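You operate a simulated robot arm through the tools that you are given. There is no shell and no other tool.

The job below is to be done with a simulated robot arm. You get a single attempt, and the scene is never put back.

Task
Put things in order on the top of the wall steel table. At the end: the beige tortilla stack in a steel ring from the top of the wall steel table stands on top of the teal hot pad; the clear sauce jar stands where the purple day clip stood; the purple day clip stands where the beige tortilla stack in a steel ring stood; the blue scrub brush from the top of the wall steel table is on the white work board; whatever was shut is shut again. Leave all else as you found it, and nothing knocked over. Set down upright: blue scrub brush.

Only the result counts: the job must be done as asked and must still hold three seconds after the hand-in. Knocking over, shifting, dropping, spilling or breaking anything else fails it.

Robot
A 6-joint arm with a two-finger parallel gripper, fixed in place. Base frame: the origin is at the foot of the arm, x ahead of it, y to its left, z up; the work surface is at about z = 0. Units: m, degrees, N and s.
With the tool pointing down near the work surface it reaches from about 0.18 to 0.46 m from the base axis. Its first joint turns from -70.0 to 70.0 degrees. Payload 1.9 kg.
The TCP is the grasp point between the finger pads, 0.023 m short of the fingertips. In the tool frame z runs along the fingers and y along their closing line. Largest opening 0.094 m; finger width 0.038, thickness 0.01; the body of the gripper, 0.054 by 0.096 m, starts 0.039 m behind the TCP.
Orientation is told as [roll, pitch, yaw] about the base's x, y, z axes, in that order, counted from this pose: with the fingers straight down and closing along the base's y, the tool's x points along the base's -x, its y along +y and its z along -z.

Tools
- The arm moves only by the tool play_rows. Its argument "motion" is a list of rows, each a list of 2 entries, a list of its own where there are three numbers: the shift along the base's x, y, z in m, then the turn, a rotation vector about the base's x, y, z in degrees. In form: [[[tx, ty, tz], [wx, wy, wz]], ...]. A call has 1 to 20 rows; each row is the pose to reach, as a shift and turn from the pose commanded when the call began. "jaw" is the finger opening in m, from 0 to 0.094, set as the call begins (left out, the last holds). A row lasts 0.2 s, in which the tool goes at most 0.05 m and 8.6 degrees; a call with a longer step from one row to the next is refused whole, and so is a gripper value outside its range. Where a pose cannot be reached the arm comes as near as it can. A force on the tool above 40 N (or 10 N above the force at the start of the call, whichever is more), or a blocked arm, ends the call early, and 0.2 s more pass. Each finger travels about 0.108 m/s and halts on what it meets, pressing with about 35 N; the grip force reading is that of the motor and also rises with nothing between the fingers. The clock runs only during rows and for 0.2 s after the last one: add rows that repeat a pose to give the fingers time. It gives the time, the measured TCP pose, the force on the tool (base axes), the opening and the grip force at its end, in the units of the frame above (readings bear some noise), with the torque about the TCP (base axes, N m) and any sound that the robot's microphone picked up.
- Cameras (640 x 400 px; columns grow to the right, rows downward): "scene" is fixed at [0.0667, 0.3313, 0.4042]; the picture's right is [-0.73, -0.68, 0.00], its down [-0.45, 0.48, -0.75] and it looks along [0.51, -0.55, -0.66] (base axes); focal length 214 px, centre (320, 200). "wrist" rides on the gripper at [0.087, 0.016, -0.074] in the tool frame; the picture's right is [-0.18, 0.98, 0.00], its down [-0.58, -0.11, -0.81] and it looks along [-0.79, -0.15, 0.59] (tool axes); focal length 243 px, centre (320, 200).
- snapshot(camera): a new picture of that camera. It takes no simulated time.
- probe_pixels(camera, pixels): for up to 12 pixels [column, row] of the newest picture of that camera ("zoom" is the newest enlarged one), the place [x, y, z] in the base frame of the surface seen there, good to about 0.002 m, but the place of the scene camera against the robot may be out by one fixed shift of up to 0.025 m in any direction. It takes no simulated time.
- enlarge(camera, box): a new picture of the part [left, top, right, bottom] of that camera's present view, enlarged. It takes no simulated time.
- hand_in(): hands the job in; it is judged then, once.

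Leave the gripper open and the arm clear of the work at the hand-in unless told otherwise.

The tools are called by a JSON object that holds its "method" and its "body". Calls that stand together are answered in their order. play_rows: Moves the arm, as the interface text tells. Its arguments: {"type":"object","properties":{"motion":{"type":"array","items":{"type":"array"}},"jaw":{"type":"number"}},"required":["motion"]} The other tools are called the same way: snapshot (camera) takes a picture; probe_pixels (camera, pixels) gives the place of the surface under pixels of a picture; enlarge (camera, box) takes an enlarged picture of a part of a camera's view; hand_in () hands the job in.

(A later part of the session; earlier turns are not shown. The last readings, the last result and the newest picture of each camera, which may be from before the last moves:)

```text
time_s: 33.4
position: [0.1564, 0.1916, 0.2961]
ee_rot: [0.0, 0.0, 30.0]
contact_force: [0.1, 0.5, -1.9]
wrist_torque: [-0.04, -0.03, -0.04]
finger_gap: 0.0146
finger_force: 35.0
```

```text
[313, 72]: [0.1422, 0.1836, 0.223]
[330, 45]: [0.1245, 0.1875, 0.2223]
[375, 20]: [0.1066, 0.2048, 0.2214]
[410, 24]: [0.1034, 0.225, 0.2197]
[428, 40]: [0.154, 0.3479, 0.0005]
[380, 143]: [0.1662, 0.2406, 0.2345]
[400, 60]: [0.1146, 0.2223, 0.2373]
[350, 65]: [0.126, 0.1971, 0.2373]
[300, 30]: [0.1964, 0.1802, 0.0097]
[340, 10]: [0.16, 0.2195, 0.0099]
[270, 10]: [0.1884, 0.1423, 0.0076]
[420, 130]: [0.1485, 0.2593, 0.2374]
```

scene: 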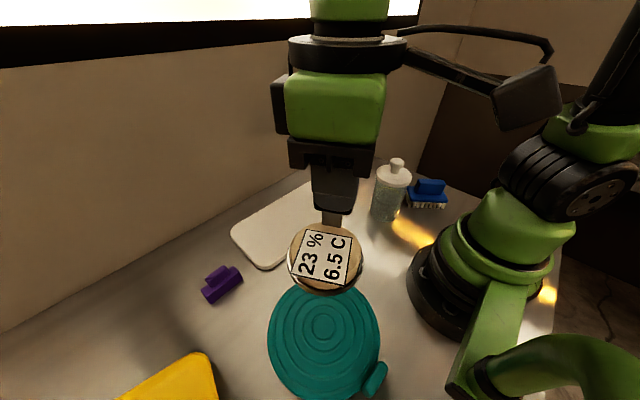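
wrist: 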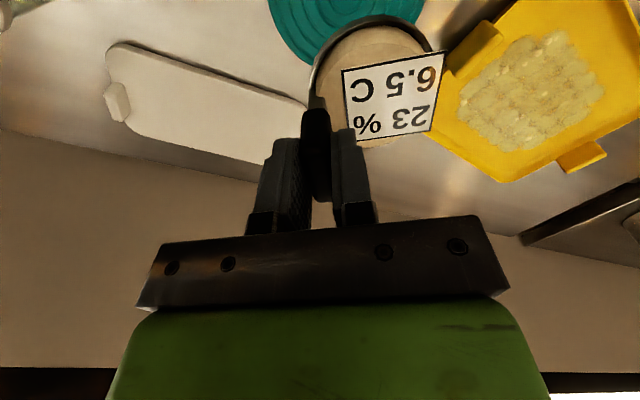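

The ring points fit a centre at (0.141,0.222) — right over the pad's centre. Stack bottom is at z≈0.215. I lower by 0.200 smoothly so the bottom is about 6 mm above the pad.

{"method": "play_rows", "body": {"motion": [[[0, 0, -0.002], [0, 0, 0]], [[0, 0, -0.006], [0, 0, 0]], [[0, 0, -0.012], [0, 0, 0]], [[0, 0, -0.02], [0, 0, 0]], [[0, 0, -0.03], [0, 0, 0]], [[0, 0, -0.042], [0, 0, 0]], [[0, 0, -0.055], [0, 0, 0]], [[0, 0, -0.07], [0, 0, 0]], [[0, 0, -0.085], [0, 0, 0]], [[0, 0, -0.1], [0, 0, 0]], [[0, 0, -0.115], [0, 0, 0]], [[0, 0, -0.13], [0, 0, 0]], [[0, 0, -0.145], [0, 0, 0]], [[0, 0, -0.158], [0, 0, 0]], [[0, 0, -0.17], [0, 0, 0]], [[0, 0, -0.18], [0, 0, 0]], [[0, 0, -0.188], [0, 0, 0]], [[0, 0, -0.194], [0, 0, 0]], [[0, 0, -0.198], [0, 0, 0]], [[0, 0, -0.2], [0, 0, 0]]]}}

{"method": "snapshot", "body": {"camera": "wrist"}}

{"method": "enlarge", "body": {"camera": "scene", "box": [250, 180, 400, 400]}}

```text
time_s: 37.6
position: [0.1564, 0.1905, 0.0958]
ee_rot: [0.0, -0.1, 30.0]
contact_force: [0.5, 0.0, -1.6]
wrist_torque: [-0.06, 0.01, -0.01]
finger_gap: 0.0146
finger_force: 34.9
```

```text
taken
```

wrist: 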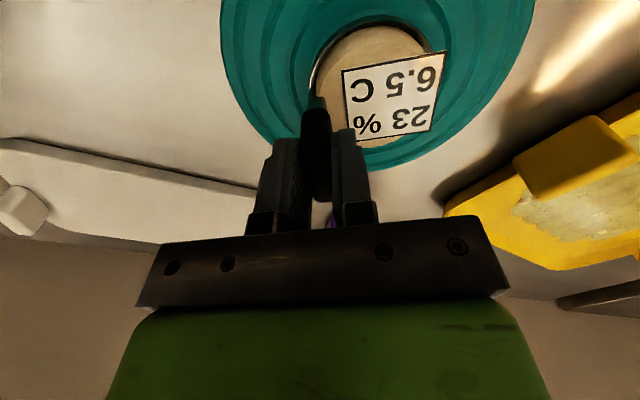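

```text
1.82 times, centred on (325, 290) of scene
```

zoom: 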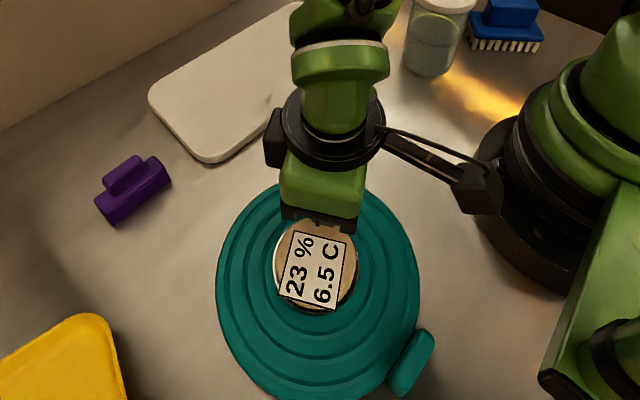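

It is well placed over the pad's middle. I lower slowly 1 mm per row for 5 mm, watching the force.

{"method": "play_rows", "body": {"motion": [[[0, 0, -0.001], [0, 0, 0]], [[0, 0, -0.002], [0, 0, 0]], [[0, 0, -0.003], [0, 0, 0]], [[0, 0, -0.004], [0, 0, 0]], [[0, 0, -0.005], [0, 0, 0]], [[0, 0, -0.005], [0, 0, 0]]]}}

{"method": "snapshot", "body": {"camera": "wrist"}}

{"method": "probe_pixels", "body": {"camera": "wrist", "pixels": [[400, 60], [380, 45], [313, 72], [330, 45], [410, 24], [290, 60], [270, 30], [460, 60], [480, 30], [410, 130]]}}

```text
time_s: 39.0
position: [0.1559, 0.1899, 0.0907]
ee_rot: [0.0, 0.0, 30.0]
contact_force: [0.7, -0.2, -1.8]
wrist_torque: [-0.06, 0.01, 0.02]
finger_gap: 0.0145
finger_force: 35.3
```

```text
taken
```

wrist: 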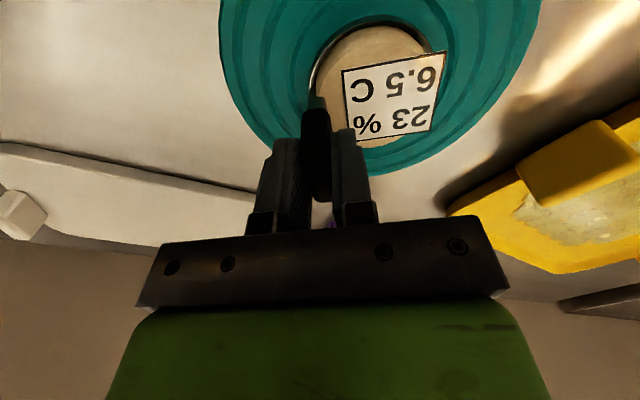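

```text
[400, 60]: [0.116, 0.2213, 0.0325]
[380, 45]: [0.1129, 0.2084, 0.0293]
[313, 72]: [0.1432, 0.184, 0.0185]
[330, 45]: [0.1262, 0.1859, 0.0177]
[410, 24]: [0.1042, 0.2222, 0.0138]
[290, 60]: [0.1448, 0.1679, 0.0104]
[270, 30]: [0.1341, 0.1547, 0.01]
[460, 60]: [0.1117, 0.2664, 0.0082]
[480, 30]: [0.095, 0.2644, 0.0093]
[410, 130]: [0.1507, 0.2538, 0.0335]
```

Gap is about 1 mm. I lower 3 mm more in half-millimetre rows and watch for contact.

{"method": "play_rows", "body": {"motion": [[[0, 0, -0.0005], [0, 0, 0]], [[0, 0, -0.001], [0, 0, 0]], [[0, 0, -0.0015], [0, 0, 0]], [[0, 0, -0.002], [0, 0, 0]], [[0, 0, -0.0025], [0, 0, 0]], [[0, 0, -0.0025], [0, 0, 0]]]}}

{"method": "snapshot", "body": {"camera": "wrist"}}

```text
time_s: 40.1
position: [0.1564, 0.1912, 0.0903]
ee_rot: [0.0, -0.2, 29.9]
contact_force: [0.9, -2.8, 13.1]
wrist_torque: [-0.19, 0.43, 0.12]
finger_gap: 0.0147
finger_force: 34.8
stopped in row 5: the force on the tool passed its limit at 44 N (the readings are from after the stop); the commanded pose is now the measured one
```

```text
taken
```

wrist: 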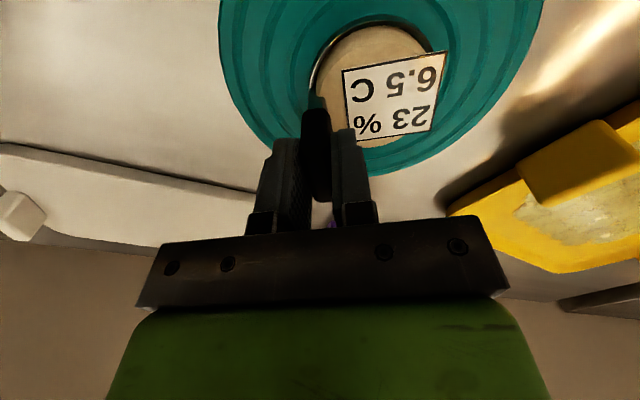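

Contact is made (pressing 13 N now). I ease up by 0.7 mm to unload, then check the force before opening.

{"method": "play_rows", "body": {"motion": [[[0, 0, 0.0004], [0, 0, 0]], [[0, 0, 0.0007], [0, 0, 0]], [[0, 0, 0.0007], [0, 0, 0]]]}}

```text
time_s: 40.9
position: [0.1571, 0.1926, 0.0907]
ee_rot: [-0.1, -0.2, 30.0]
contact_force: [0.0, -0.4, -1.2]
wrist_torque: [-0.04, -0.01, 0.01]
finger_gap: 0.0146
finger_force: 35.3
```

Unloaded, and at most half a millimetre above the pad. I open the jaw to 0.05.

{"method": "play_rows", "body": {"motion": [[[0, 0, 0], [0, 0, 0]], [[0, 0, 0], [0, 0, 0]], [[0, 0, 0], [0, 0, 0]], [[0, 0, 0], [0, 0, 0]]], "jaw": 0.05}}

{"method": "snapshot", "body": {"camera": "wrist"}}

```text
time_s: 41.9
position: [0.1564, 0.1913, 0.0909]
ee_rot: [-0.1, -0.2, 30.0]
contact_force: [0.0, -0.3, 0.8]
wrist_torque: [0.0, 0.0, 0.0]
finger_gap: 0.0501
finger_force: 0.1
```

```text
taken
```

wrist: 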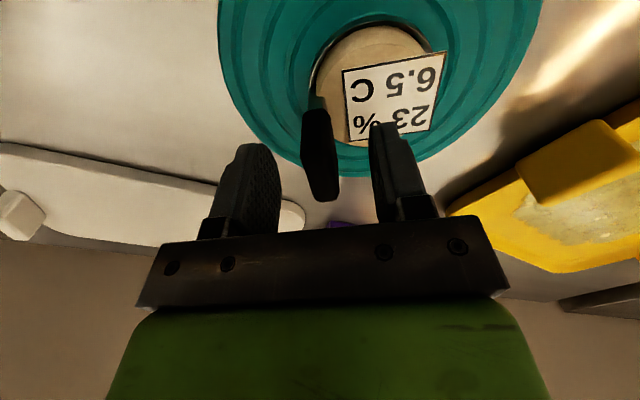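

The stack stands on the pad, free of the fingers. I rise straight up 0.13, then move to above the clip (0.334,0.299) with yaw 90° (closing along x) and stop at z≈0.15 for a look.

{"method": "play_rows", "body": {"motion": [[[0, 0, 0.01], [0, 0, 0]], [[0, 0, 0.035], [0, 0, 0]], [[0, 0, 0.07], [0, 0, 0]], [[0, 0, 0.105], [0, 0, 0]], [[0, 0, 0.13], [0, 0, 0]], [[0.02, 0.012, 0.13], [0, 0, 6]], [[0.04, 0.024, 0.13], [0, 0, 13]], [[0.06, 0.036, 0.13], [0, 0, 20]], [[0.08, 0.049, 0.13], [0, 0, 27]], [[0.1, 0.061, 0.13], [0, 0, 34]], [[0.12, 0.073, 0.13], [0, 0, 41]], [[0.14, 0.085, 0.13], [0, 0, 48]], [[0.16, 0.097, 0.13], [0, 0, 54]], [[0.1776, 0.1077, 0.13], [0, 0, 60]], [[0.1776, 0.1077, 0.1], [0, 0, 60]], [[0.1776, 0.1077, 0.075], [0, 0, 60]], [[0.1776, 0.1077, 0.06], [0, 0, 60]], [[0.1776, 0.1077, 0.06], [0, 0, 60]]]}}

{"method": "snapshot", "body": {"camera": "wrist"}}

{"method": "snapshot", "body": {"camera": "scene"}}

```text
time_s: 45.7
position: [0.3341, 0.2977, 0.15]
ee_rot: [0.1, -0.1, 90.0]
contact_force: [-0.2, 0.9, -0.7]
wrist_torque: [0.0, 0.01, 0.0]
finger_gap: 0.0499
finger_force: 0.1
```

```text
taken
```

wrist: 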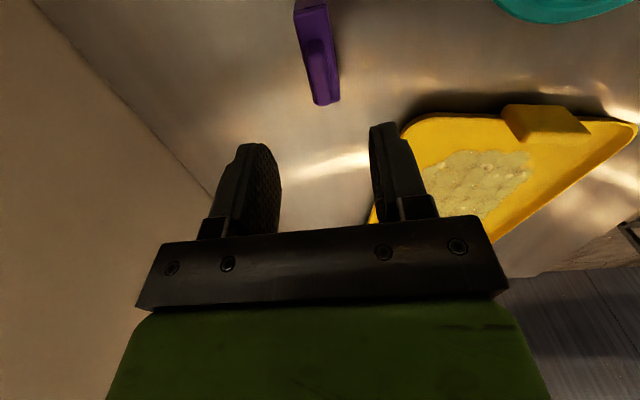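

```text
taken
```

scene: 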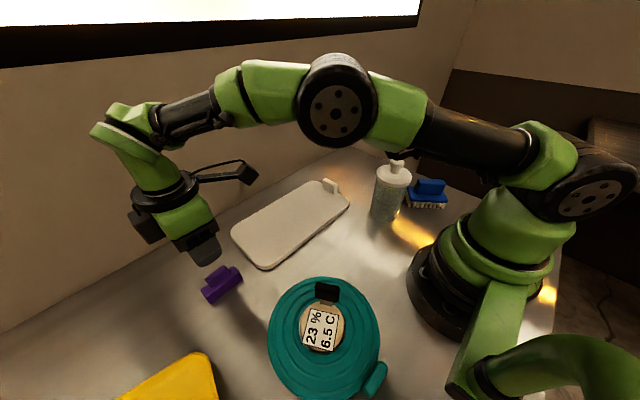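

The stack stands in the middle of the pad. The clip is in view at (317,50). I enlarge and probe it.

{"method": "enlarge", "body": {"camera": "wrist", "box": [260, 0, 380, 110]}}

{"method": "probe_pixels", "body": {"camera": "zoom", "pixels": [[250, 40], [310, 40], [290, 110], [340, 110], [300, 150], [345, 145], [310, 230], [355, 225], [330, 330], [395, 330], [325, 370], [385, 360]]}}

```text
3.64 times, centred on (320, 55) of wrist
```

zoom: 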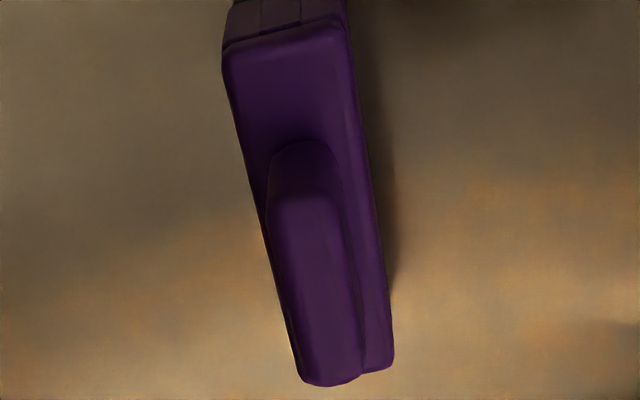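

```text
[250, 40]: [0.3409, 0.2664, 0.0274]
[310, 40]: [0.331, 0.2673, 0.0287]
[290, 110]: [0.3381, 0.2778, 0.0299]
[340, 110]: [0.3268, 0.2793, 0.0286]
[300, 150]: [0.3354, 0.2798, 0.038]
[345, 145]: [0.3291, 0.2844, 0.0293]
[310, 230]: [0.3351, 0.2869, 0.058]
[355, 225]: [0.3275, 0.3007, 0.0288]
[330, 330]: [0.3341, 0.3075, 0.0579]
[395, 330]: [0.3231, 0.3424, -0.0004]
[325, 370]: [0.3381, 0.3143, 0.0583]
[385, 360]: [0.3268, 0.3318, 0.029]
```

The clip's upper block is centred on the tool axis (x≈0.334–0.335, y 0.282–0.316, top 0.058); its lower block's top is at 0.0285. I lower to z≈0.0555 so the fingertips stay just above the lower block.

{"method": "play_rows", "body": {"motion": [[[0, 0.001, -0.01], [0, 0, 0]], [[0, 0.001, -0.03], [0, 0, 0]], [[0, 0.001, -0.055], [0, 0, 0]], [[0, 0.001, -0.075], [0, 0, 0]], [[0, 0.001, -0.088], [0, 0, 0]], [[0, 0.001, -0.0953], [0, 0, 0]], [[0, 0.001, -0.0953], [0, 0, 0]]]}}

{"method": "snapshot", "body": {"camera": "wrist"}}

```text
time_s: 47.3
position: [0.3341, 0.2984, 0.0556]
ee_rot: [0.0, -0.2, 89.9]
contact_force: [-0.6, 0.8, -0.4]
wrist_torque: [0.01, 0.04, -0.02]
finger_gap: 0.05
finger_force: 0.0
```

```text
taken
```

wrist: 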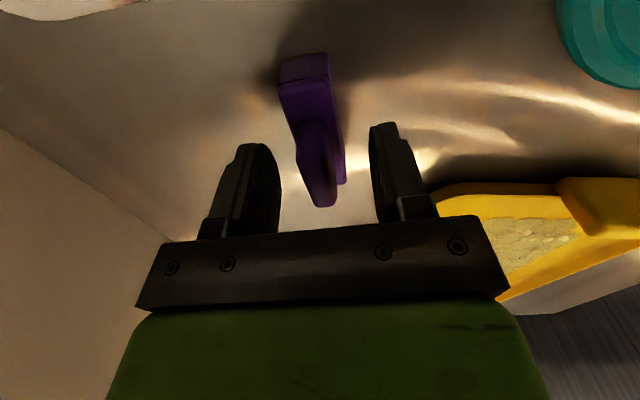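

The block stands centred between the fingers. I close the jaw and hold.

{"method": "play_rows", "body": {"motion": [[[0, 0, 0], [0, 0, 0]], [[0, 0, 0], [0, 0, 0]], [[0, 0, 0], [0, 0, 0]], [[0, 0, 0], [0, 0, 0]]], "jaw": 0.0}}

{"method": "snapshot", "body": {"camera": "wrist"}}

```text
time_s: 48.3
position: [0.3338, 0.2983, 0.055]
ee_rot: [-0.1, -0.2, 90.0]
contact_force: [-0.3, -0.9, -0.4]
wrist_torque: [-0.03, -0.03, 0.01]
finger_gap: 0.0129
finger_force: 35.4
```

```text
taken
```

wrist: 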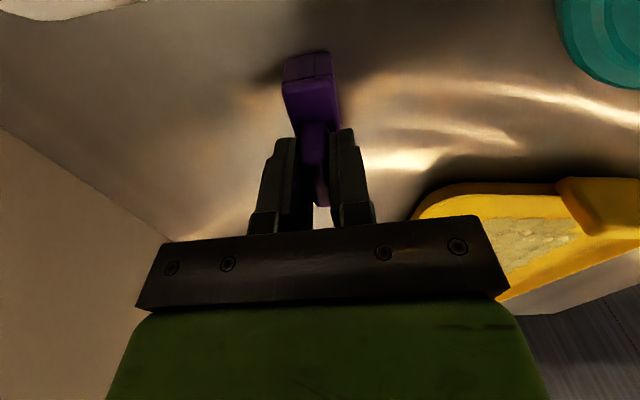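

Gripped at 12.9 mm. I lift with a gentle ramp of 2 cm and check it follows.

{"method": "play_rows", "body": {"motion": [[[0, 0, 0.001], [0, 0, 0]], [[0, 0, 0.003], [0, 0, 0]], [[0, 0, 0.006], [0, 0, 0]], [[0, 0, 0.01], [0, 0, 0]], [[0, 0, 0.014], [0, 0, 0]], [[0, 0, 0.017], [0, 0, 0]], [[0, 0, 0.019], [0, 0, 0]], [[0, 0, 0.02], [0, 0, 0]], [[0, 0, 0.02], [0, 0, 0]]]}}

{"method": "snapshot", "body": {"camera": "wrist"}}

```text
time_s: 50.3
position: [0.3335, 0.2989, 0.0757]
ee_rot: [0.0, -0.2, 90.0]
contact_force: [0.0, -0.2, -0.7]
wrist_torque: [0.0, -0.01, -0.02]
finger_gap: 0.0131
finger_force: 35.2
```

```text
taken
```

wrist: 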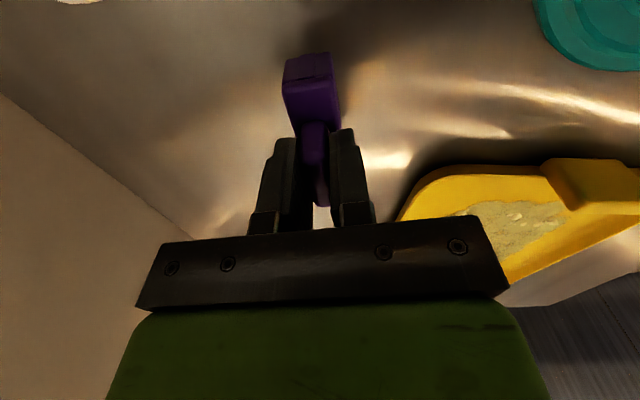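

The clip follows without slipping; its bottom is 0.055 below the TCP. I lift it to z≈0.266, then carry it smoothly to above the stack's old place (0.316,-0.239), turning to yaw 0.

{"method": "play_rows", "body": {"motion": [[[0, 0, 0.002], [0, 0, 0]], [[0, 0, 0.006], [0, 0, 0]], [[0, 0, 0.012], [0, 0, 0]], [[0, 0, 0.02], [0, 0, 0]], [[0, 0, 0.03], [0, 0, 0]], [[0, 0, 0.042], [0, 0, 0]], [[0, 0, 0.056], [0, 0, 0]], [[0, 0, 0.07], [0, 0, 0]], [[0, 0, 0.085], [0, 0, 0]], [[0, 0, 0.1], [0, 0, 0]], [[0, 0, 0.115], [0, 0, 0]], [[0, 0, 0.13], [0, 0, 0]], [[0, 0, 0.145], [0, 0, 0]], [[0, 0, 0.158], [0, 0, 0]], [[0, 0, 0.168], [0, 0, 0]], [[0, 0, 0.176], [0, 0, 0]], [[0, 0, 0.182], [0, 0, 0]], [[0, 0, 0.187], [0, 0, 0]], [[0, 0, 0.19], [0, 0, 0]]]}}

{"method": "play_rows", "body": {"motion": [[[-0.0002, -0.0063, 0], [0, 0, -1.1]], [[-0.0006, -0.0191, 0], [0, 0, -3.2]], [[-0.0012, -0.0382, 0], [0, 0, -6.4]], [[-0.0021, -0.0636, 0], [0, 0, -10.6]], [[-0.0031, -0.0955, 0], [0, 0, -16]], [[-0.0044, -0.1337, 0], [0, 0, -22.4]], [[-0.0056, -0.1719, 0], [0, 0, -28.8]], [[-0.0069, -0.2101, 0], [0, 0, -35.1]], [[-0.0081, -0.2483, 0], [0, 0, -41.5]], [[-0.0094, -0.2865, 0], [0, 0, -47.9]], [[-0.0106, -0.3247, 0], [0, 0, -54.3]], [[-0.0119, -0.3629, 0], [0, 0, -60.7]], [[-0.0131, -0.4011, 0], [0, 0, -67.1]], [[-0.0144, -0.4393, 0], [0, 0, -73.5]], [[-0.0154, -0.4711, 0], [0, 0, -78.8]], [[-0.0162, -0.4966, 0], [0, 0, -83.1]], [[-0.0169, -0.5157, 0], [0, 0, -86.3]], [[-0.0173, -0.5284, 0], [0, 0, -88.4]], [[-0.0175, -0.5348, 0], [0, 0, -89.5]], [[-0.0176, -0.538, 0], [0, 0, -90]]]}}

{"method": "snapshot", "body": {"camera": "wrist"}}

{"method": "snapshot", "body": {"camera": "scene"}}

```text
time_s: 54.3
position: [0.3203, 0.2979, 0.26]
ee_rot: [0.0, -0.3, 90.0]
contact_force: [0.5, -0.5, 0.1]
wrist_torque: [0.01, -0.02, -0.01]
finger_gap: 0.0129
finger_force: 34.4
out of reach, approached as far as the arm can: row 14, 15, 16, 17, 18, 19
```

```text
time_s: 58.5
position: [0.3037, -0.2404, 0.2617]
ee_rot: [-0.1, -0.2, -0.2]
contact_force: [0.0, -0.3, -0.3]
wrist_torque: [0.03, 0.0, -0.02]
finger_gap: 0.0129
finger_force: 34.9
```

```text
taken
```

wrist: 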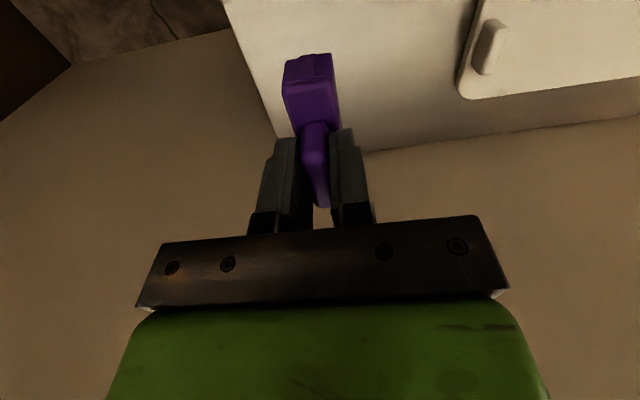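

```text
taken
```

scene: 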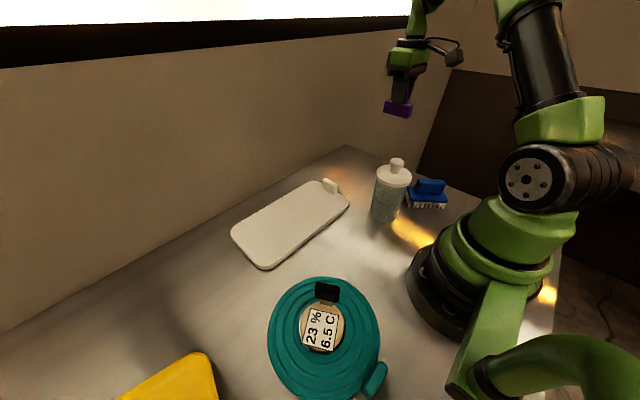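

The arm could not go quite as high at the clip's spot, so the start shifted; I'm now at (0.3037,-0.2404,0.2617) with the clip held well. I move (+0.0125,+0.0015) and lower smoothly by 0.203 to leave ~3 mm under the clip.

{"method": "play_rows", "body": {"motion": [[[0.002, 0.0003, -0.002], [0, 0, 0]], [[0.005, 0.0006, -0.006], [0, 0, 0]], [[0.008, 0.0009, -0.012], [0, 0, 0]], [[0.011, 0.0013, -0.02], [0, 0, 0]], [[0.0125, 0.0015, -0.03], [0, 0, 0]], [[0.0125, 0.0015, -0.042], [0, 0, 0]], [[0.0125, 0.0015, -0.056], [0, 0, 0]], [[0.0125, 0.0015, -0.07], [0, 0, 0]], [[0.0125, 0.0015, -0.085], [0, 0, 0]], [[0.0125, 0.0015, -0.1], [0, 0, 0]], [[0.0125, 0.0015, -0.115], [0, 0, 0]], [[0.0125, 0.0015, -0.13], [0, 0, 0]], [[0.0125, 0.0015, -0.145], [0, 0, 0]], [[0.0125, 0.0015, -0.158], [0, 0, 0]], [[0.0125, 0.0015, -0.17], [0, 0, 0]], [[0.0125, 0.0015, -0.18], [0, 0, 0]], [[0.0125, 0.0015, -0.188], [0, 0, 0]], [[0.0125, 0.0015, -0.195], [0, 0, 0]], [[0.0125, 0.0015, -0.2], [0, 0, 0]], [[0.0125, 0.0015, -0.203], [0, 0, 0]]]}}

{"method": "snapshot", "body": {"camera": "wrist"}}

{"method": "enlarge", "body": {"camera": "scene", "box": [330, 80, 470, 220]}}

```text
time_s: 62.7
position: [0.3159, -0.2374, 0.0574]
ee_rot: [0.0, -0.2, -0.1]
contact_force: [-0.3, -0.2, -0.8]
wrist_torque: [0.0, 0.04, 0.03]
finger_gap: 0.0132
finger_force: 35.0
```

```text
taken
```

wrist: 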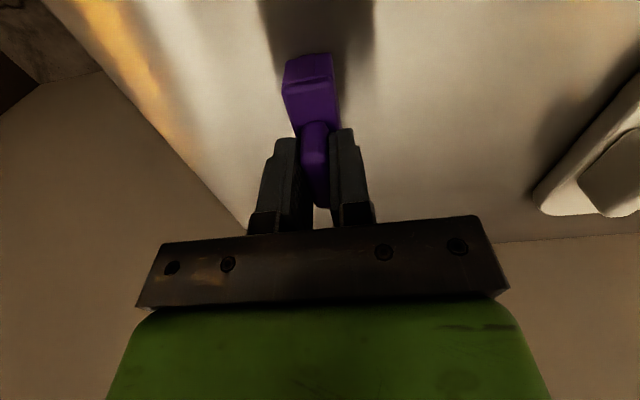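

```text
2.86 times, centred on (400, 150) of scene
```

zoom: 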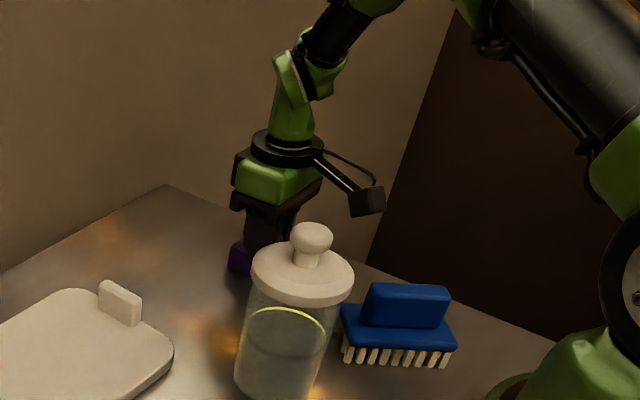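

Position is within 2 mm of the target; I lower in half-millimetre rows until it touches.

{"method": "play_rows", "body": {"motion": [[[0, -0.001, -0.0005], [0, 0, 0]], [[0, -0.001, -0.001], [0, 0, 0]], [[0, -0.001, -0.0015], [0, 0, 0]], [[0, -0.001, -0.002], [0, 0, 0]], [[0, -0.001, -0.0022], [0, 0, 0]]]}}

```text
time_s: 63.9
position: [0.3177, -0.24, 0.0567]
ee_rot: [0.0, -0.1, 0.0]
contact_force: [0.0, -0.7, 1.0]
wrist_torque: [-0.02, -0.02, 0.0]
finger_gap: 0.0132
finger_force: 35.0
```

Barely touching, if at all (+1 N). I lower 1 mm more in tiny rows.

{"method": "play_rows", "body": {"motion": [[[0, 0, -0.0003], [0, 0, 0]], [[0, 0, -0.0006], [0, 0, 0]], [[0, 0, -0.0008], [0, 0, 0]], [[0, 0, -0.0008], [0, 0, 0]]]}}

```text
time_s: 64.9
position: [0.3155, -0.2409, 0.0553]
ee_rot: [-0.1, -0.3, -0.1]
contact_force: [-2.3, 5.8, 26.3]
wrist_torque: [0.24, 0.09, 0.02]
finger_gap: 0.0127
finger_force: 34.9
```

Touching firmly (26 N). I ease up 0.6 mm and then open the jaw.

{"method": "play_rows", "body": {"motion": [[[0, 0, 0.0003], [0, 0, 0]], [[0, 0, 0.0006], [0, 0, 0]], [[0, 0, 0.0006], [0, 0, 0]]]}}

{"method": "play_rows", "body": {"motion": [[[0, 0, 0], [0, 0, 0]], [[0, 0, 0], [0, 0, 0]], [[0, 0, 0], [0, 0, 0]], [[0, 0, 0], [0, 0, 0]]], "jaw": 0.045}}

{"method": "snapshot", "body": {"camera": "wrist"}}

```text
time_s: 65.7
position: [0.316, -0.2404, 0.0553]
ee_rot: [0.0, -0.3, 0.0]
contact_force: [4.2, 1.4, 11.9]
wrist_torque: [-0.01, -0.41, 0.05]
finger_gap: 0.0129
finger_force: 34.9
```

```text
time_s: 66.7
position: [0.3147, -0.2409, 0.0547]
ee_rot: [0.1, -0.2, 0.0]
contact_force: [0.1, -0.2, -0.2]
wrist_torque: [0.03, 0.0, 0.01]
finger_gap: 0.0451
finger_force: 0.0
```

```text
taken
```

wrist: 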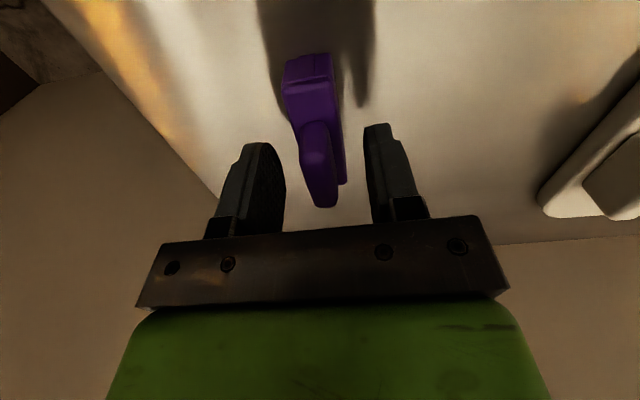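

The clip stands upright and free. I rise straight up 0.2.

{"method": "play_rows", "body": {"motion": [[[0, 0, 0.008], [0, 0, 0]], [[0, 0, 0.03], [0, 0, 0]], [[0, 0, 0.065], [0, 0, 0]], [[0, 0, 0.105], [0, 0, 0]], [[0, 0, 0.145], [0, 0, 0]], [[0, 0, 0.18], [0, 0, 0]], [[0, 0, 0.2], [0, 0, 0]], [[0, 0, 0.2], [0, 0, 0]]]}}

{"method": "snapshot", "body": {"camera": "wrist"}}

{"method": "enlarge", "body": {"camera": "scene", "box": [350, 140, 450, 230]}}

```text
time_s: 68.5
position: [0.3179, -0.2383, 0.2559]
ee_rot: [0.0, -0.1, 0.0]
contact_force: [0.8, 0.6, -0.9]
wrist_torque: [0.02, 0.0, 0.01]
finger_gap: 0.0451
finger_force: 0.0
```

```text
taken
```

wrist: 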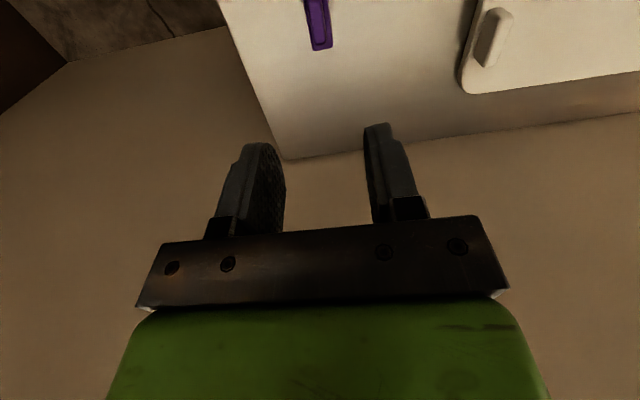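

```text
4.44 times, centred on (400, 185) of scene
```

zoom: 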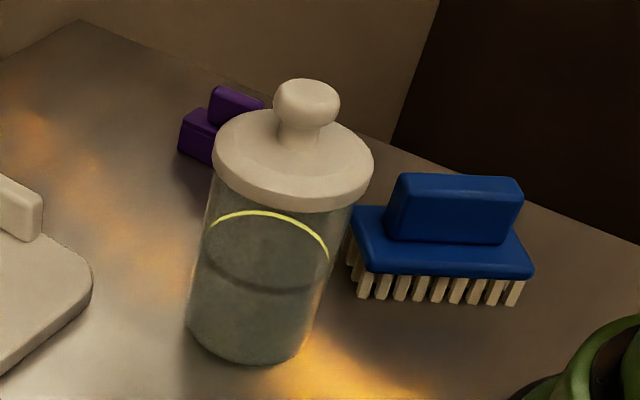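

The clip stands well in the stack's old place. Now the jar: I probe its lid and body edges in this zoom to get its sizes.

{"method": "probe_pixels", "body": {"camera": "zoom", "pixels": [[216, 152], [371, 165], [290, 205], [300, 118], [220, 180], [350, 200], [192, 310], [300, 340], [245, 360], [275, 90], [337, 100], [305, 140]]}}

{"method": "probe_pixels", "body": {"camera": "zoom", "pixels": [[260, 300], [250, 345], [205, 250], [320, 270], [190, 330], [265, 225], [295, 195], [240, 185], [330, 205], [310, 310], [285, 150], [325, 150]]}}

```text
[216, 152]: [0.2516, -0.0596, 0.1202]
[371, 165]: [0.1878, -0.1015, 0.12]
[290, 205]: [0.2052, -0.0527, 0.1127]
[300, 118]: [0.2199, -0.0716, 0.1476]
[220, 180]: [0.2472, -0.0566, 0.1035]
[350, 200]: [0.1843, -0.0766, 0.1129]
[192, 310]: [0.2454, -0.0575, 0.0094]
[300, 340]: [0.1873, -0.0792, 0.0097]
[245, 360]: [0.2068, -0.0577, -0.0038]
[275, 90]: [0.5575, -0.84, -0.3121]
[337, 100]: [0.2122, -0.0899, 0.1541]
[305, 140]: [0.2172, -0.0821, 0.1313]
```

```text
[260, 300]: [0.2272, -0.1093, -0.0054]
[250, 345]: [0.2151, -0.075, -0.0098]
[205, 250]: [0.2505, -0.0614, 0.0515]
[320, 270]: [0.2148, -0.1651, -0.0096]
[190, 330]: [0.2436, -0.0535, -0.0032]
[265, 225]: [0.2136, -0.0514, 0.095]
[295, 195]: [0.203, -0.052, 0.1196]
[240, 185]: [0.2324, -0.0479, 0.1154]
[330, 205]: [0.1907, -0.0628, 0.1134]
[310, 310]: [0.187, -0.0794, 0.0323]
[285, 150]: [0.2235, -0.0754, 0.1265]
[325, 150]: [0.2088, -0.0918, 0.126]
```

Sizes: lid about 0.077 wide at z≈0.118–0.135, knob top ≈0.164, body about 0.065 wide, jar axis near (0.214,-0.099). I'll look straight down first: move over the jar at z≈0.26 with yaw -25° and full opening.

{"method": "play_rows", "body": {"motion": [[[-0.01, 0.014, 0.005], [0, 0, -3]], [[-0.03, 0.04, 0.005], [0, 0, -8]], [[-0.05, 0.07, 0.005], [0, 0, -13]], [[-0.07, 0.1, 0.005], [0, 0, -18]], [[-0.09, 0.125, 0.005], [0, 0, -22]], [[-0.1025, 0.141, 0.005], [0, 0, -25]], [[-0.1025, 0.141, 0.005], [0, 0, -25]]], "jaw": 0.094}}

{"method": "snapshot", "body": {"camera": "wrist"}}

{"method": "enlarge", "body": {"camera": "wrist", "box": [220, 0, 420, 125]}}

```text
time_s: 70.1
position: [0.2131, -0.1006, 0.2595]
ee_rot: [-0.1, -0.2, -25.2]
contact_force: [0.6, 0.7, 0.1]
wrist_torque: [0.01, -0.05, -0.04]
finger_gap: 0.0938
finger_force: 0.0
```

```text
taken
```

wrist: 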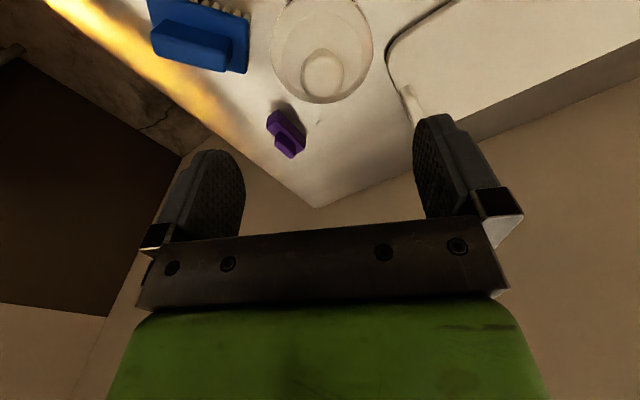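

```text
3.20 times, centred on (320, 62) of wrist
```

zoom: 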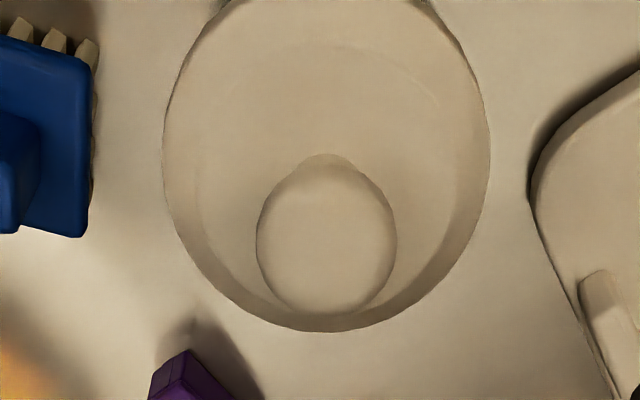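

The lid's centre shows at column ≈322 (tool axis 320), nearly aligned. I probe rim and knob points for the exact axis.

{"method": "probe_pixels", "body": {"camera": "zoom", "pixels": [[170, 120], [485, 120], [175, 190], [478, 190], [240, 295], [415, 295], [325, 322], [327, 240], [262, 240], [392, 240], [327, 170], [327, 295]]}}

{"method": "probe_pixels", "body": {"camera": "zoom", "pixels": [[200, 60], [430, 20], [460, 60], [230, 120], [320, 60], [440, 150], [300, 110], [215, 20], [475, 100], [185, 90], [290, 312], [370, 312]]}}

```text
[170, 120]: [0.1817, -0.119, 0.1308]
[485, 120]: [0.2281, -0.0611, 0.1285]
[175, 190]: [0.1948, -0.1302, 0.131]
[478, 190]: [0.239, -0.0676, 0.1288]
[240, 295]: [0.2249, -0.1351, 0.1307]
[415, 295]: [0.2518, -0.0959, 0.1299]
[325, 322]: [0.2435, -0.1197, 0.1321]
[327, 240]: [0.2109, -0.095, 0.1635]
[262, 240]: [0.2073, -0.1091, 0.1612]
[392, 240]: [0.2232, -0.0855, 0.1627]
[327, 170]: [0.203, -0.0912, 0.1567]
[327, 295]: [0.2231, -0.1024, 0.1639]
```

```text
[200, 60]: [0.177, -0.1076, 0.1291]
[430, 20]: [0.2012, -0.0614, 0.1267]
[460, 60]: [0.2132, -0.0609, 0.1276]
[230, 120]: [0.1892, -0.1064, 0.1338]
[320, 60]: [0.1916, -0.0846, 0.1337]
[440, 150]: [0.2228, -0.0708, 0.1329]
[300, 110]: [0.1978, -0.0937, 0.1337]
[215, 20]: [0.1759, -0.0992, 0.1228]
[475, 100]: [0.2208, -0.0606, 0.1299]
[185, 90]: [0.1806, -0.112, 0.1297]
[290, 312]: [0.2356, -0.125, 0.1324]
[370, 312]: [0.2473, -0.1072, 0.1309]
```

Circle fit of the rim: centre (0.2138,-0.0975), radius 0.0385. I shift (+0.0003,+0.0013) and lower first to z≈0.175 (fingertips just above the lid) and look.

{"method": "play_rows", "body": {"motion": [[[0.0003, 0.0013, -0.01], [0, 0, 0]], [[0.0003, 0.0013, -0.03], [0, 0, 0]], [[0.0003, 0.0013, -0.055], [0, 0, 0]], [[0.0003, 0.0013, -0.075], [0, 0, 0]], [[0.0003, 0.0013, -0.085], [0, 0, 0]], [[0.0003, 0.0013, -0.085], [0, 0, 0]]]}}

{"method": "snapshot", "body": {"camera": "wrist"}}

{"method": "enlarge", "body": {"camera": "scene", "box": [340, 80, 460, 230]}}

```text
time_s: 71.5
position: [0.213, -0.0987, 0.1742]
ee_rot: [0.1, -0.2, -25.0]
contact_force: [-0.3, 0.0, 0.1]
wrist_torque: [0.0, -0.01, -0.01]
finger_gap: 0.0938
finger_force: 0.1
```

```text
taken
```

wrist: 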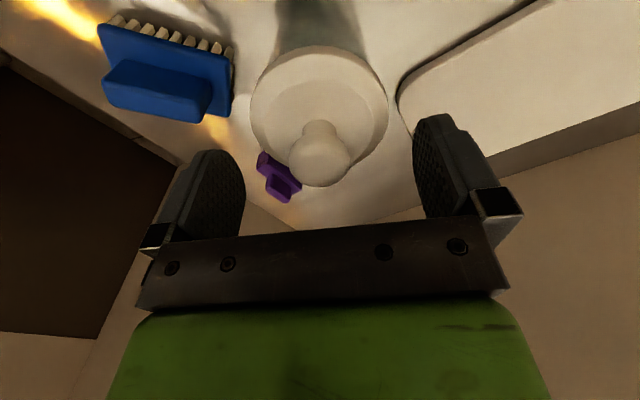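

```text
2.67 times, centred on (400, 155) of scene
```

zoom: 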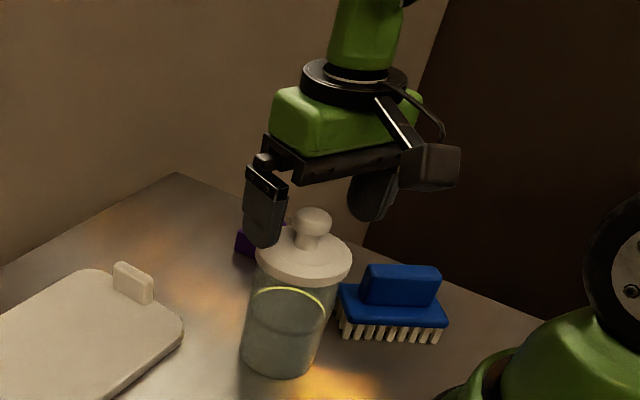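

Lid spans columns 251–388 (centre 319.5), so well aligned. I lower 0.042 more to z≈0.132, fingers outside the rim, palm still about 6 mm above the knob.

{"method": "play_rows", "body": {"motion": [[[0, 0, -0.008], [0, 0, 0]], [[0, 0, -0.018], [0, 0, 0]], [[0, 0, -0.028], [0, 0, 0]], [[0, 0, -0.036], [0, 0, 0]], [[0, 0, -0.042], [0, 0, 0]], [[0, 0, -0.042], [0, 0, 0]]]}}

{"method": "snapshot", "body": {"camera": "wrist"}}

{"method": "enlarge", "body": {"camera": "scene", "box": [340, 100, 460, 230]}}

```text
time_s: 72.9
position: [0.2128, -0.0974, 0.1313]
ee_rot: [0.0, -0.1, -25.1]
contact_force: [-0.2, 0.7, -0.5]
wrist_torque: [-0.02, -0.01, 0.0]
finger_gap: 0.0941
finger_force: 0.0
```

```text
taken
```

wrist: 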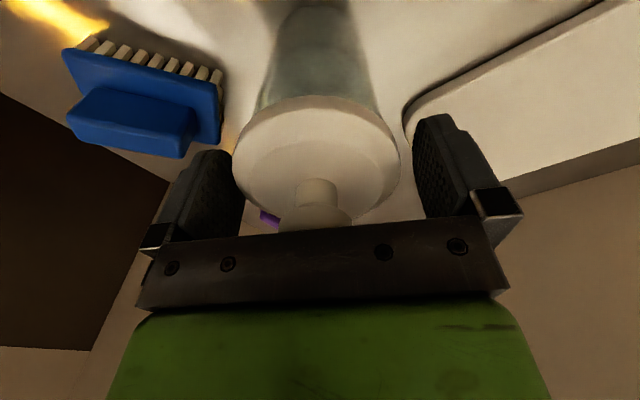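

```text
3.08 times, centred on (400, 165) of scene
```

zoom: 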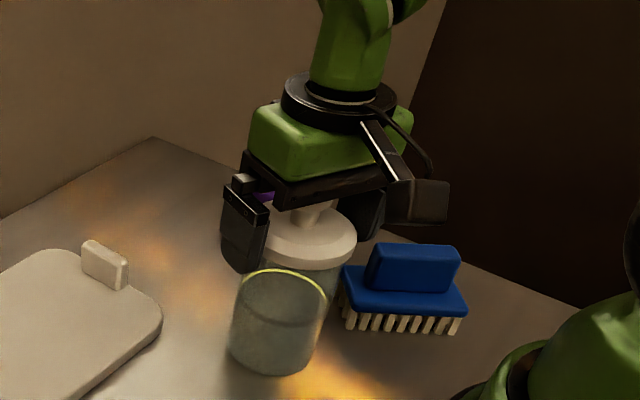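

Fingers straddle the rim with equal gaps. I first close to 0.080 to arrive gently, then look.

{"method": "play_rows", "body": {"motion": [[[0, 0, 0], [0, 0, 0]], [[0, 0, 0], [0, 0, 0]]], "jaw": 0.08}}

{"method": "snapshot", "body": {"camera": "wrist"}}

```text
time_s: 73.5
position: [0.213, -0.0962, 0.135]
ee_rot: [0.0, -0.2, -25.0]
contact_force: [-0.6, -0.2, -0.2]
wrist_torque: [-0.01, -0.01, -0.04]
finger_gap: 0.0806
finger_force: 0.3
```

```text
taken
```

wrist: 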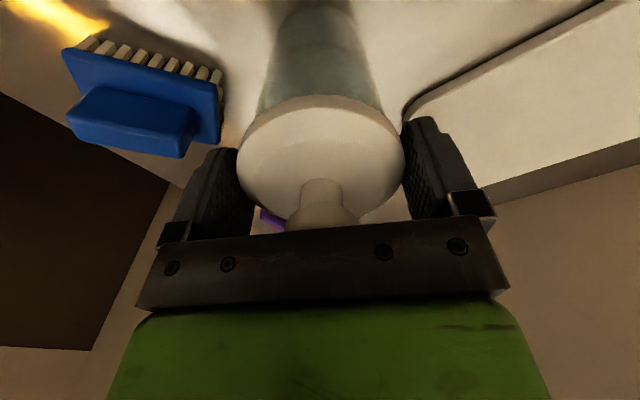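

The lid seems to have moved a few pixels to the right. I enlarge to check whether a finger already touches it.

{"method": "enlarge", "body": {"camera": "wrist", "box": [200, 0, 440, 240]}}

{"method": "enlarge", "body": {"camera": "scene", "box": [360, 130, 440, 220]}}

```text
1.67 times, centred on (320, 120) of wrist
```

zoom: 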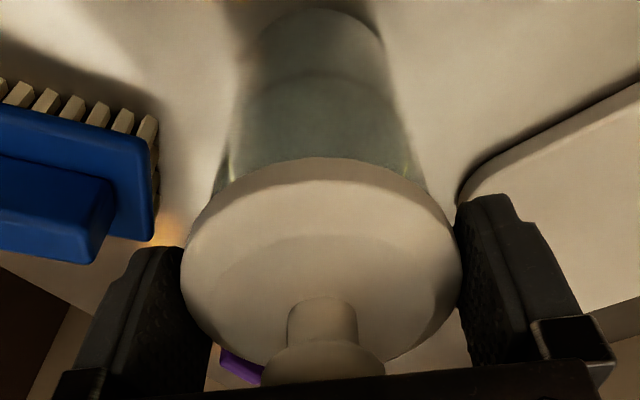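

```text
4.44 times, centred on (400, 175) of scene
```

zoom: 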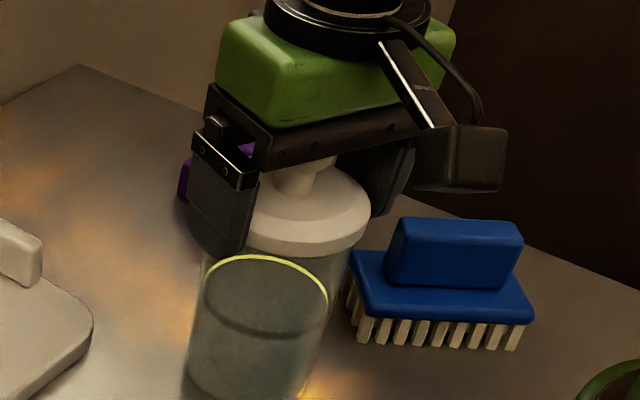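

The rim sits right between the pads (lid nearly 0.08 wide) and the jar is upright. I close fully and hold.

{"method": "play_rows", "body": {"motion": [[[0, 0, 0], [0, 0, 0]], [[0, 0, 0], [0, 0, 0]], [[0, 0, 0], [0, 0, 0]]], "jaw": 0.06}}

{"method": "snapshot", "body": {"camera": "wrist"}}

```text
time_s: 74.3
position: [0.2129, -0.0962, 0.1314]
ee_rot: [0.0, -0.3, -25.0]
contact_force: [0.0, 1.0, -0.9]
wrist_torque: [0.04, 0.01, 0.01]
finger_gap: 0.0761
finger_force: 34.7
```

```text
taken
```

wrist: 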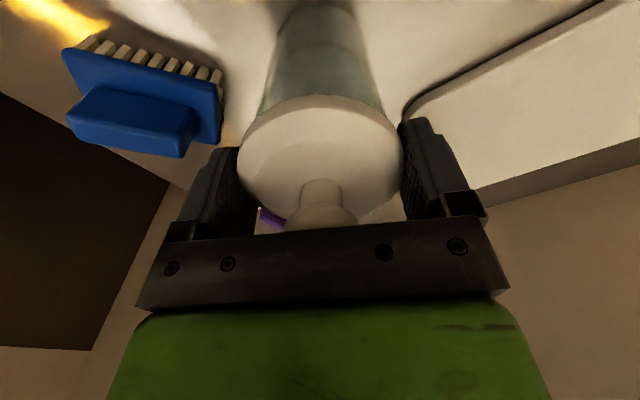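

Held at 0.0761 with 34.7 N. I lift very slowly 4 mm to test whether the whole jar or only the lid comes up.

{"method": "play_rows", "body": {"motion": [[[0, 0, 0.0005], [0, 0, 0]], [[0, 0, 0.001], [0, 0, 0]], [[0, 0, 0.002], [0, 0, 0]], [[0, 0, 0.003], [0, 0, 0]], [[0, 0, 0.004], [0, 0, 0]], [[0, 0, 0.004], [0, 0, 0]]]}}

{"method": "snapshot", "body": {"camera": "wrist"}}

{"method": "enlarge", "body": {"camera": "scene", "box": [360, 130, 440, 220]}}

```text
time_s: 75.7
position: [0.2137, -0.098, 0.1371]
ee_rot: [0.0, -0.3, -25.0]
contact_force: [-0.4, 1.0, -0.6]
wrist_torque: [-0.03, 0.01, 0.0]
finger_gap: 0.0754
finger_force: 35.8
heard: snap
```

```text
taken
```

wrist: 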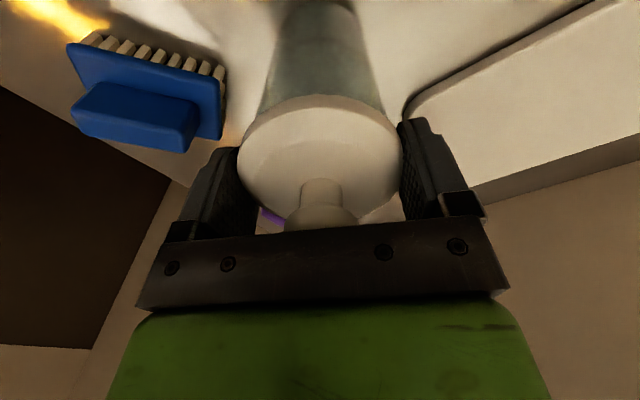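

```text
4.44 times, centred on (400, 175) of scene
```

zoom: 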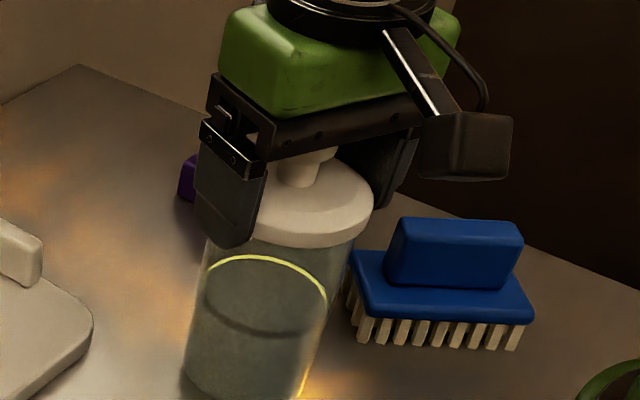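

A "snap" was heard: the lid is a snap-on lid and has come loose while the jar's body stayed on the table. So the lid must be taken off, the jar carried by its body, and the lid snapped back on. I now lower the lid back by 4 mm slowly to reseat it and listen.

{"method": "play_rows", "body": {"motion": [[[0, 0, -0.001], [0, 0, 0]], [[0, 0, -0.002], [0, 0, 0]], [[0, 0, -0.003], [0, 0, 0]], [[0, 0, -0.0035], [0, 0, 0]], [[0, 0, -0.004], [0, 0, 0]], [[0, 0, -0.004], [0, 0, 0]]]}}

{"method": "snapshot", "body": {"camera": "wrist"}}

{"method": "enlarge", "body": {"camera": "scene", "box": [360, 130, 440, 220]}}

```text
time_s: 77.1
position: [0.2133, -0.0979, 0.1328]
ee_rot: [0.0, -0.2, -25.0]
contact_force: [0.0, -0.6, 1.4]
wrist_torque: [-0.07, 0.0, -0.02]
finger_gap: 0.0752
finger_force: 35.2
```

```text
taken
```

wrist: 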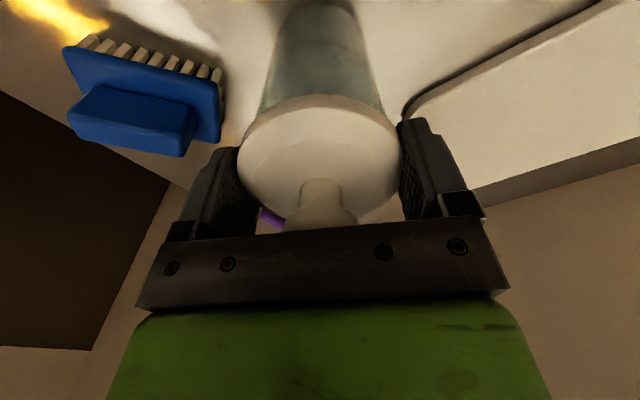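

```text
4.44 times, centred on (400, 175) of scene
```

zoom: 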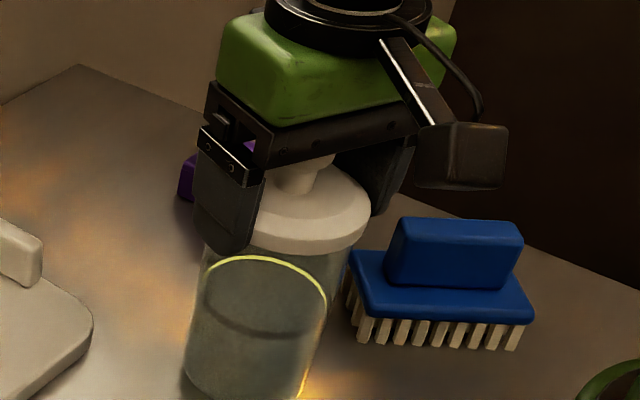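

Contact (+1.4 N), no snap: it rests loosely on its seat. I open the fingers to let it rest and look.

{"method": "play_rows", "body": {"motion": [[[0, 0, 0], [0, 0, 0]], [[0, 0, 0], [0, 0, 0]], [[0, 0, 0], [0, 0, 0]]], "jaw": 0.094}}

{"method": "snapshot", "body": {"camera": "wrist"}}

```text
time_s: 77.9
position: [0.2128, -0.0973, 0.1334]
ee_rot: [0.0, -0.2, -24.9]
contact_force: [-0.2, 0.3, 0.6]
wrist_torque: [-0.01, 0.01, -0.05]
finger_gap: 0.0939
finger_force: 0.0
```

```text
taken
```

wrist: 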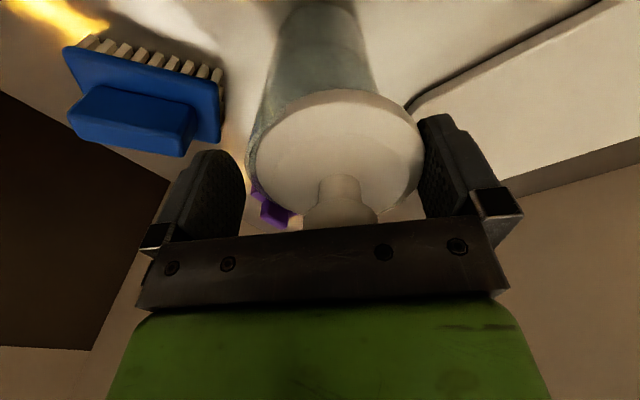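

The lid has shifted to the right in the picture (centre now near column 337). I enlarge both views to see how it lies.

{"method": "enlarge", "body": {"camera": "wrist", "box": [200, 0, 440, 240]}}

{"method": "enlarge", "body": {"camera": "scene", "box": [360, 130, 440, 220]}}

```text
1.67 times, centred on (320, 120) of wrist
```

zoom: 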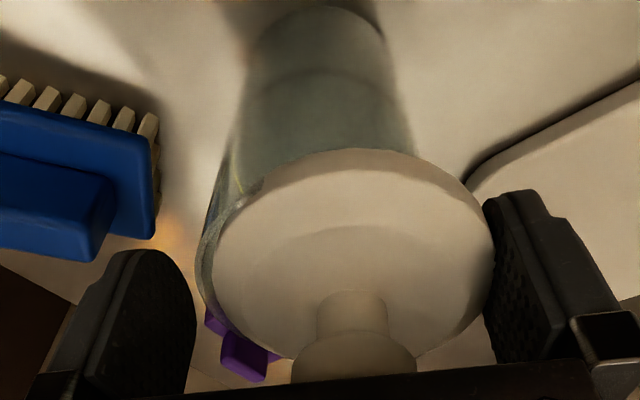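

```text
4.44 times, centred on (400, 175) of scene
```

zoom: 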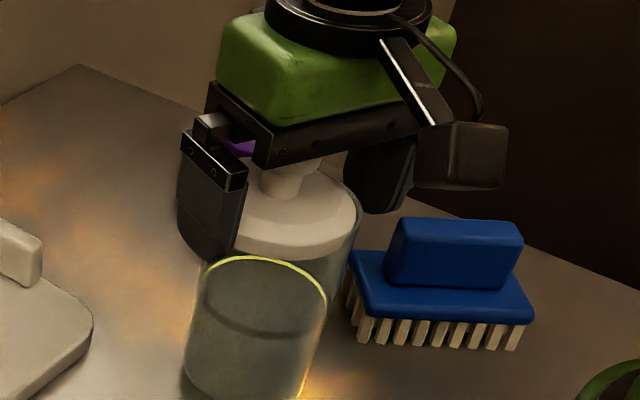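

The lid followed the right finger by about 8–9 mm and now rests offset on the jar's glass rim, still flat. I move the tool 3 mm toward that finger's side (tool +y) so no finger touches the lid, then look.

{"method": "play_rows", "body": {"motion": [[[0.0006, 0.0014, 0], [0, 0, 0]], [[0.0013, 0.0027, 0], [0, 0, 0]], [[0.0013, 0.0027, 0], [0, 0, 0]]]}}

{"method": "enlarge", "body": {"camera": "wrist", "box": [200, 0, 440, 240]}}

{"method": "enlarge", "body": {"camera": "scene", "box": [360, 130, 440, 220]}}

```text
time_s: 78.7
position: [0.2149, -0.0952, 0.1329]
ee_rot: [0.0, -0.2, -25.0]
contact_force: [-0.5, -0.3, 0.2]
wrist_torque: [-0.01, -0.01, -0.03]
finger_gap: 0.0941
finger_force: 0.0
```

```text
1.67 times, centred on (320, 120) of wrist
```

zoom: 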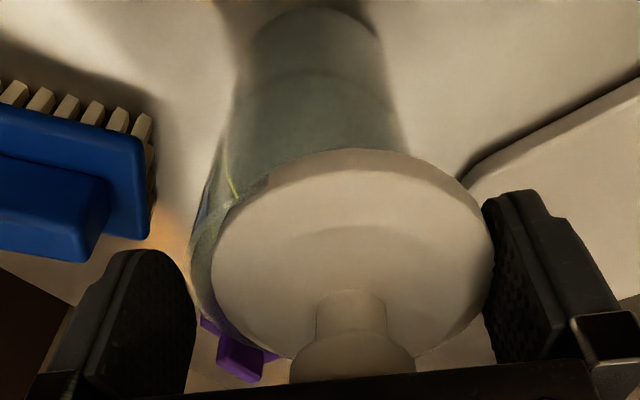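

```text
4.44 times, centred on (400, 175) of scene
```

zoom: 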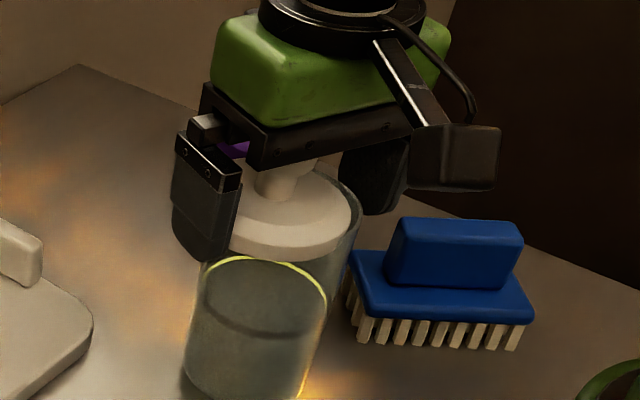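

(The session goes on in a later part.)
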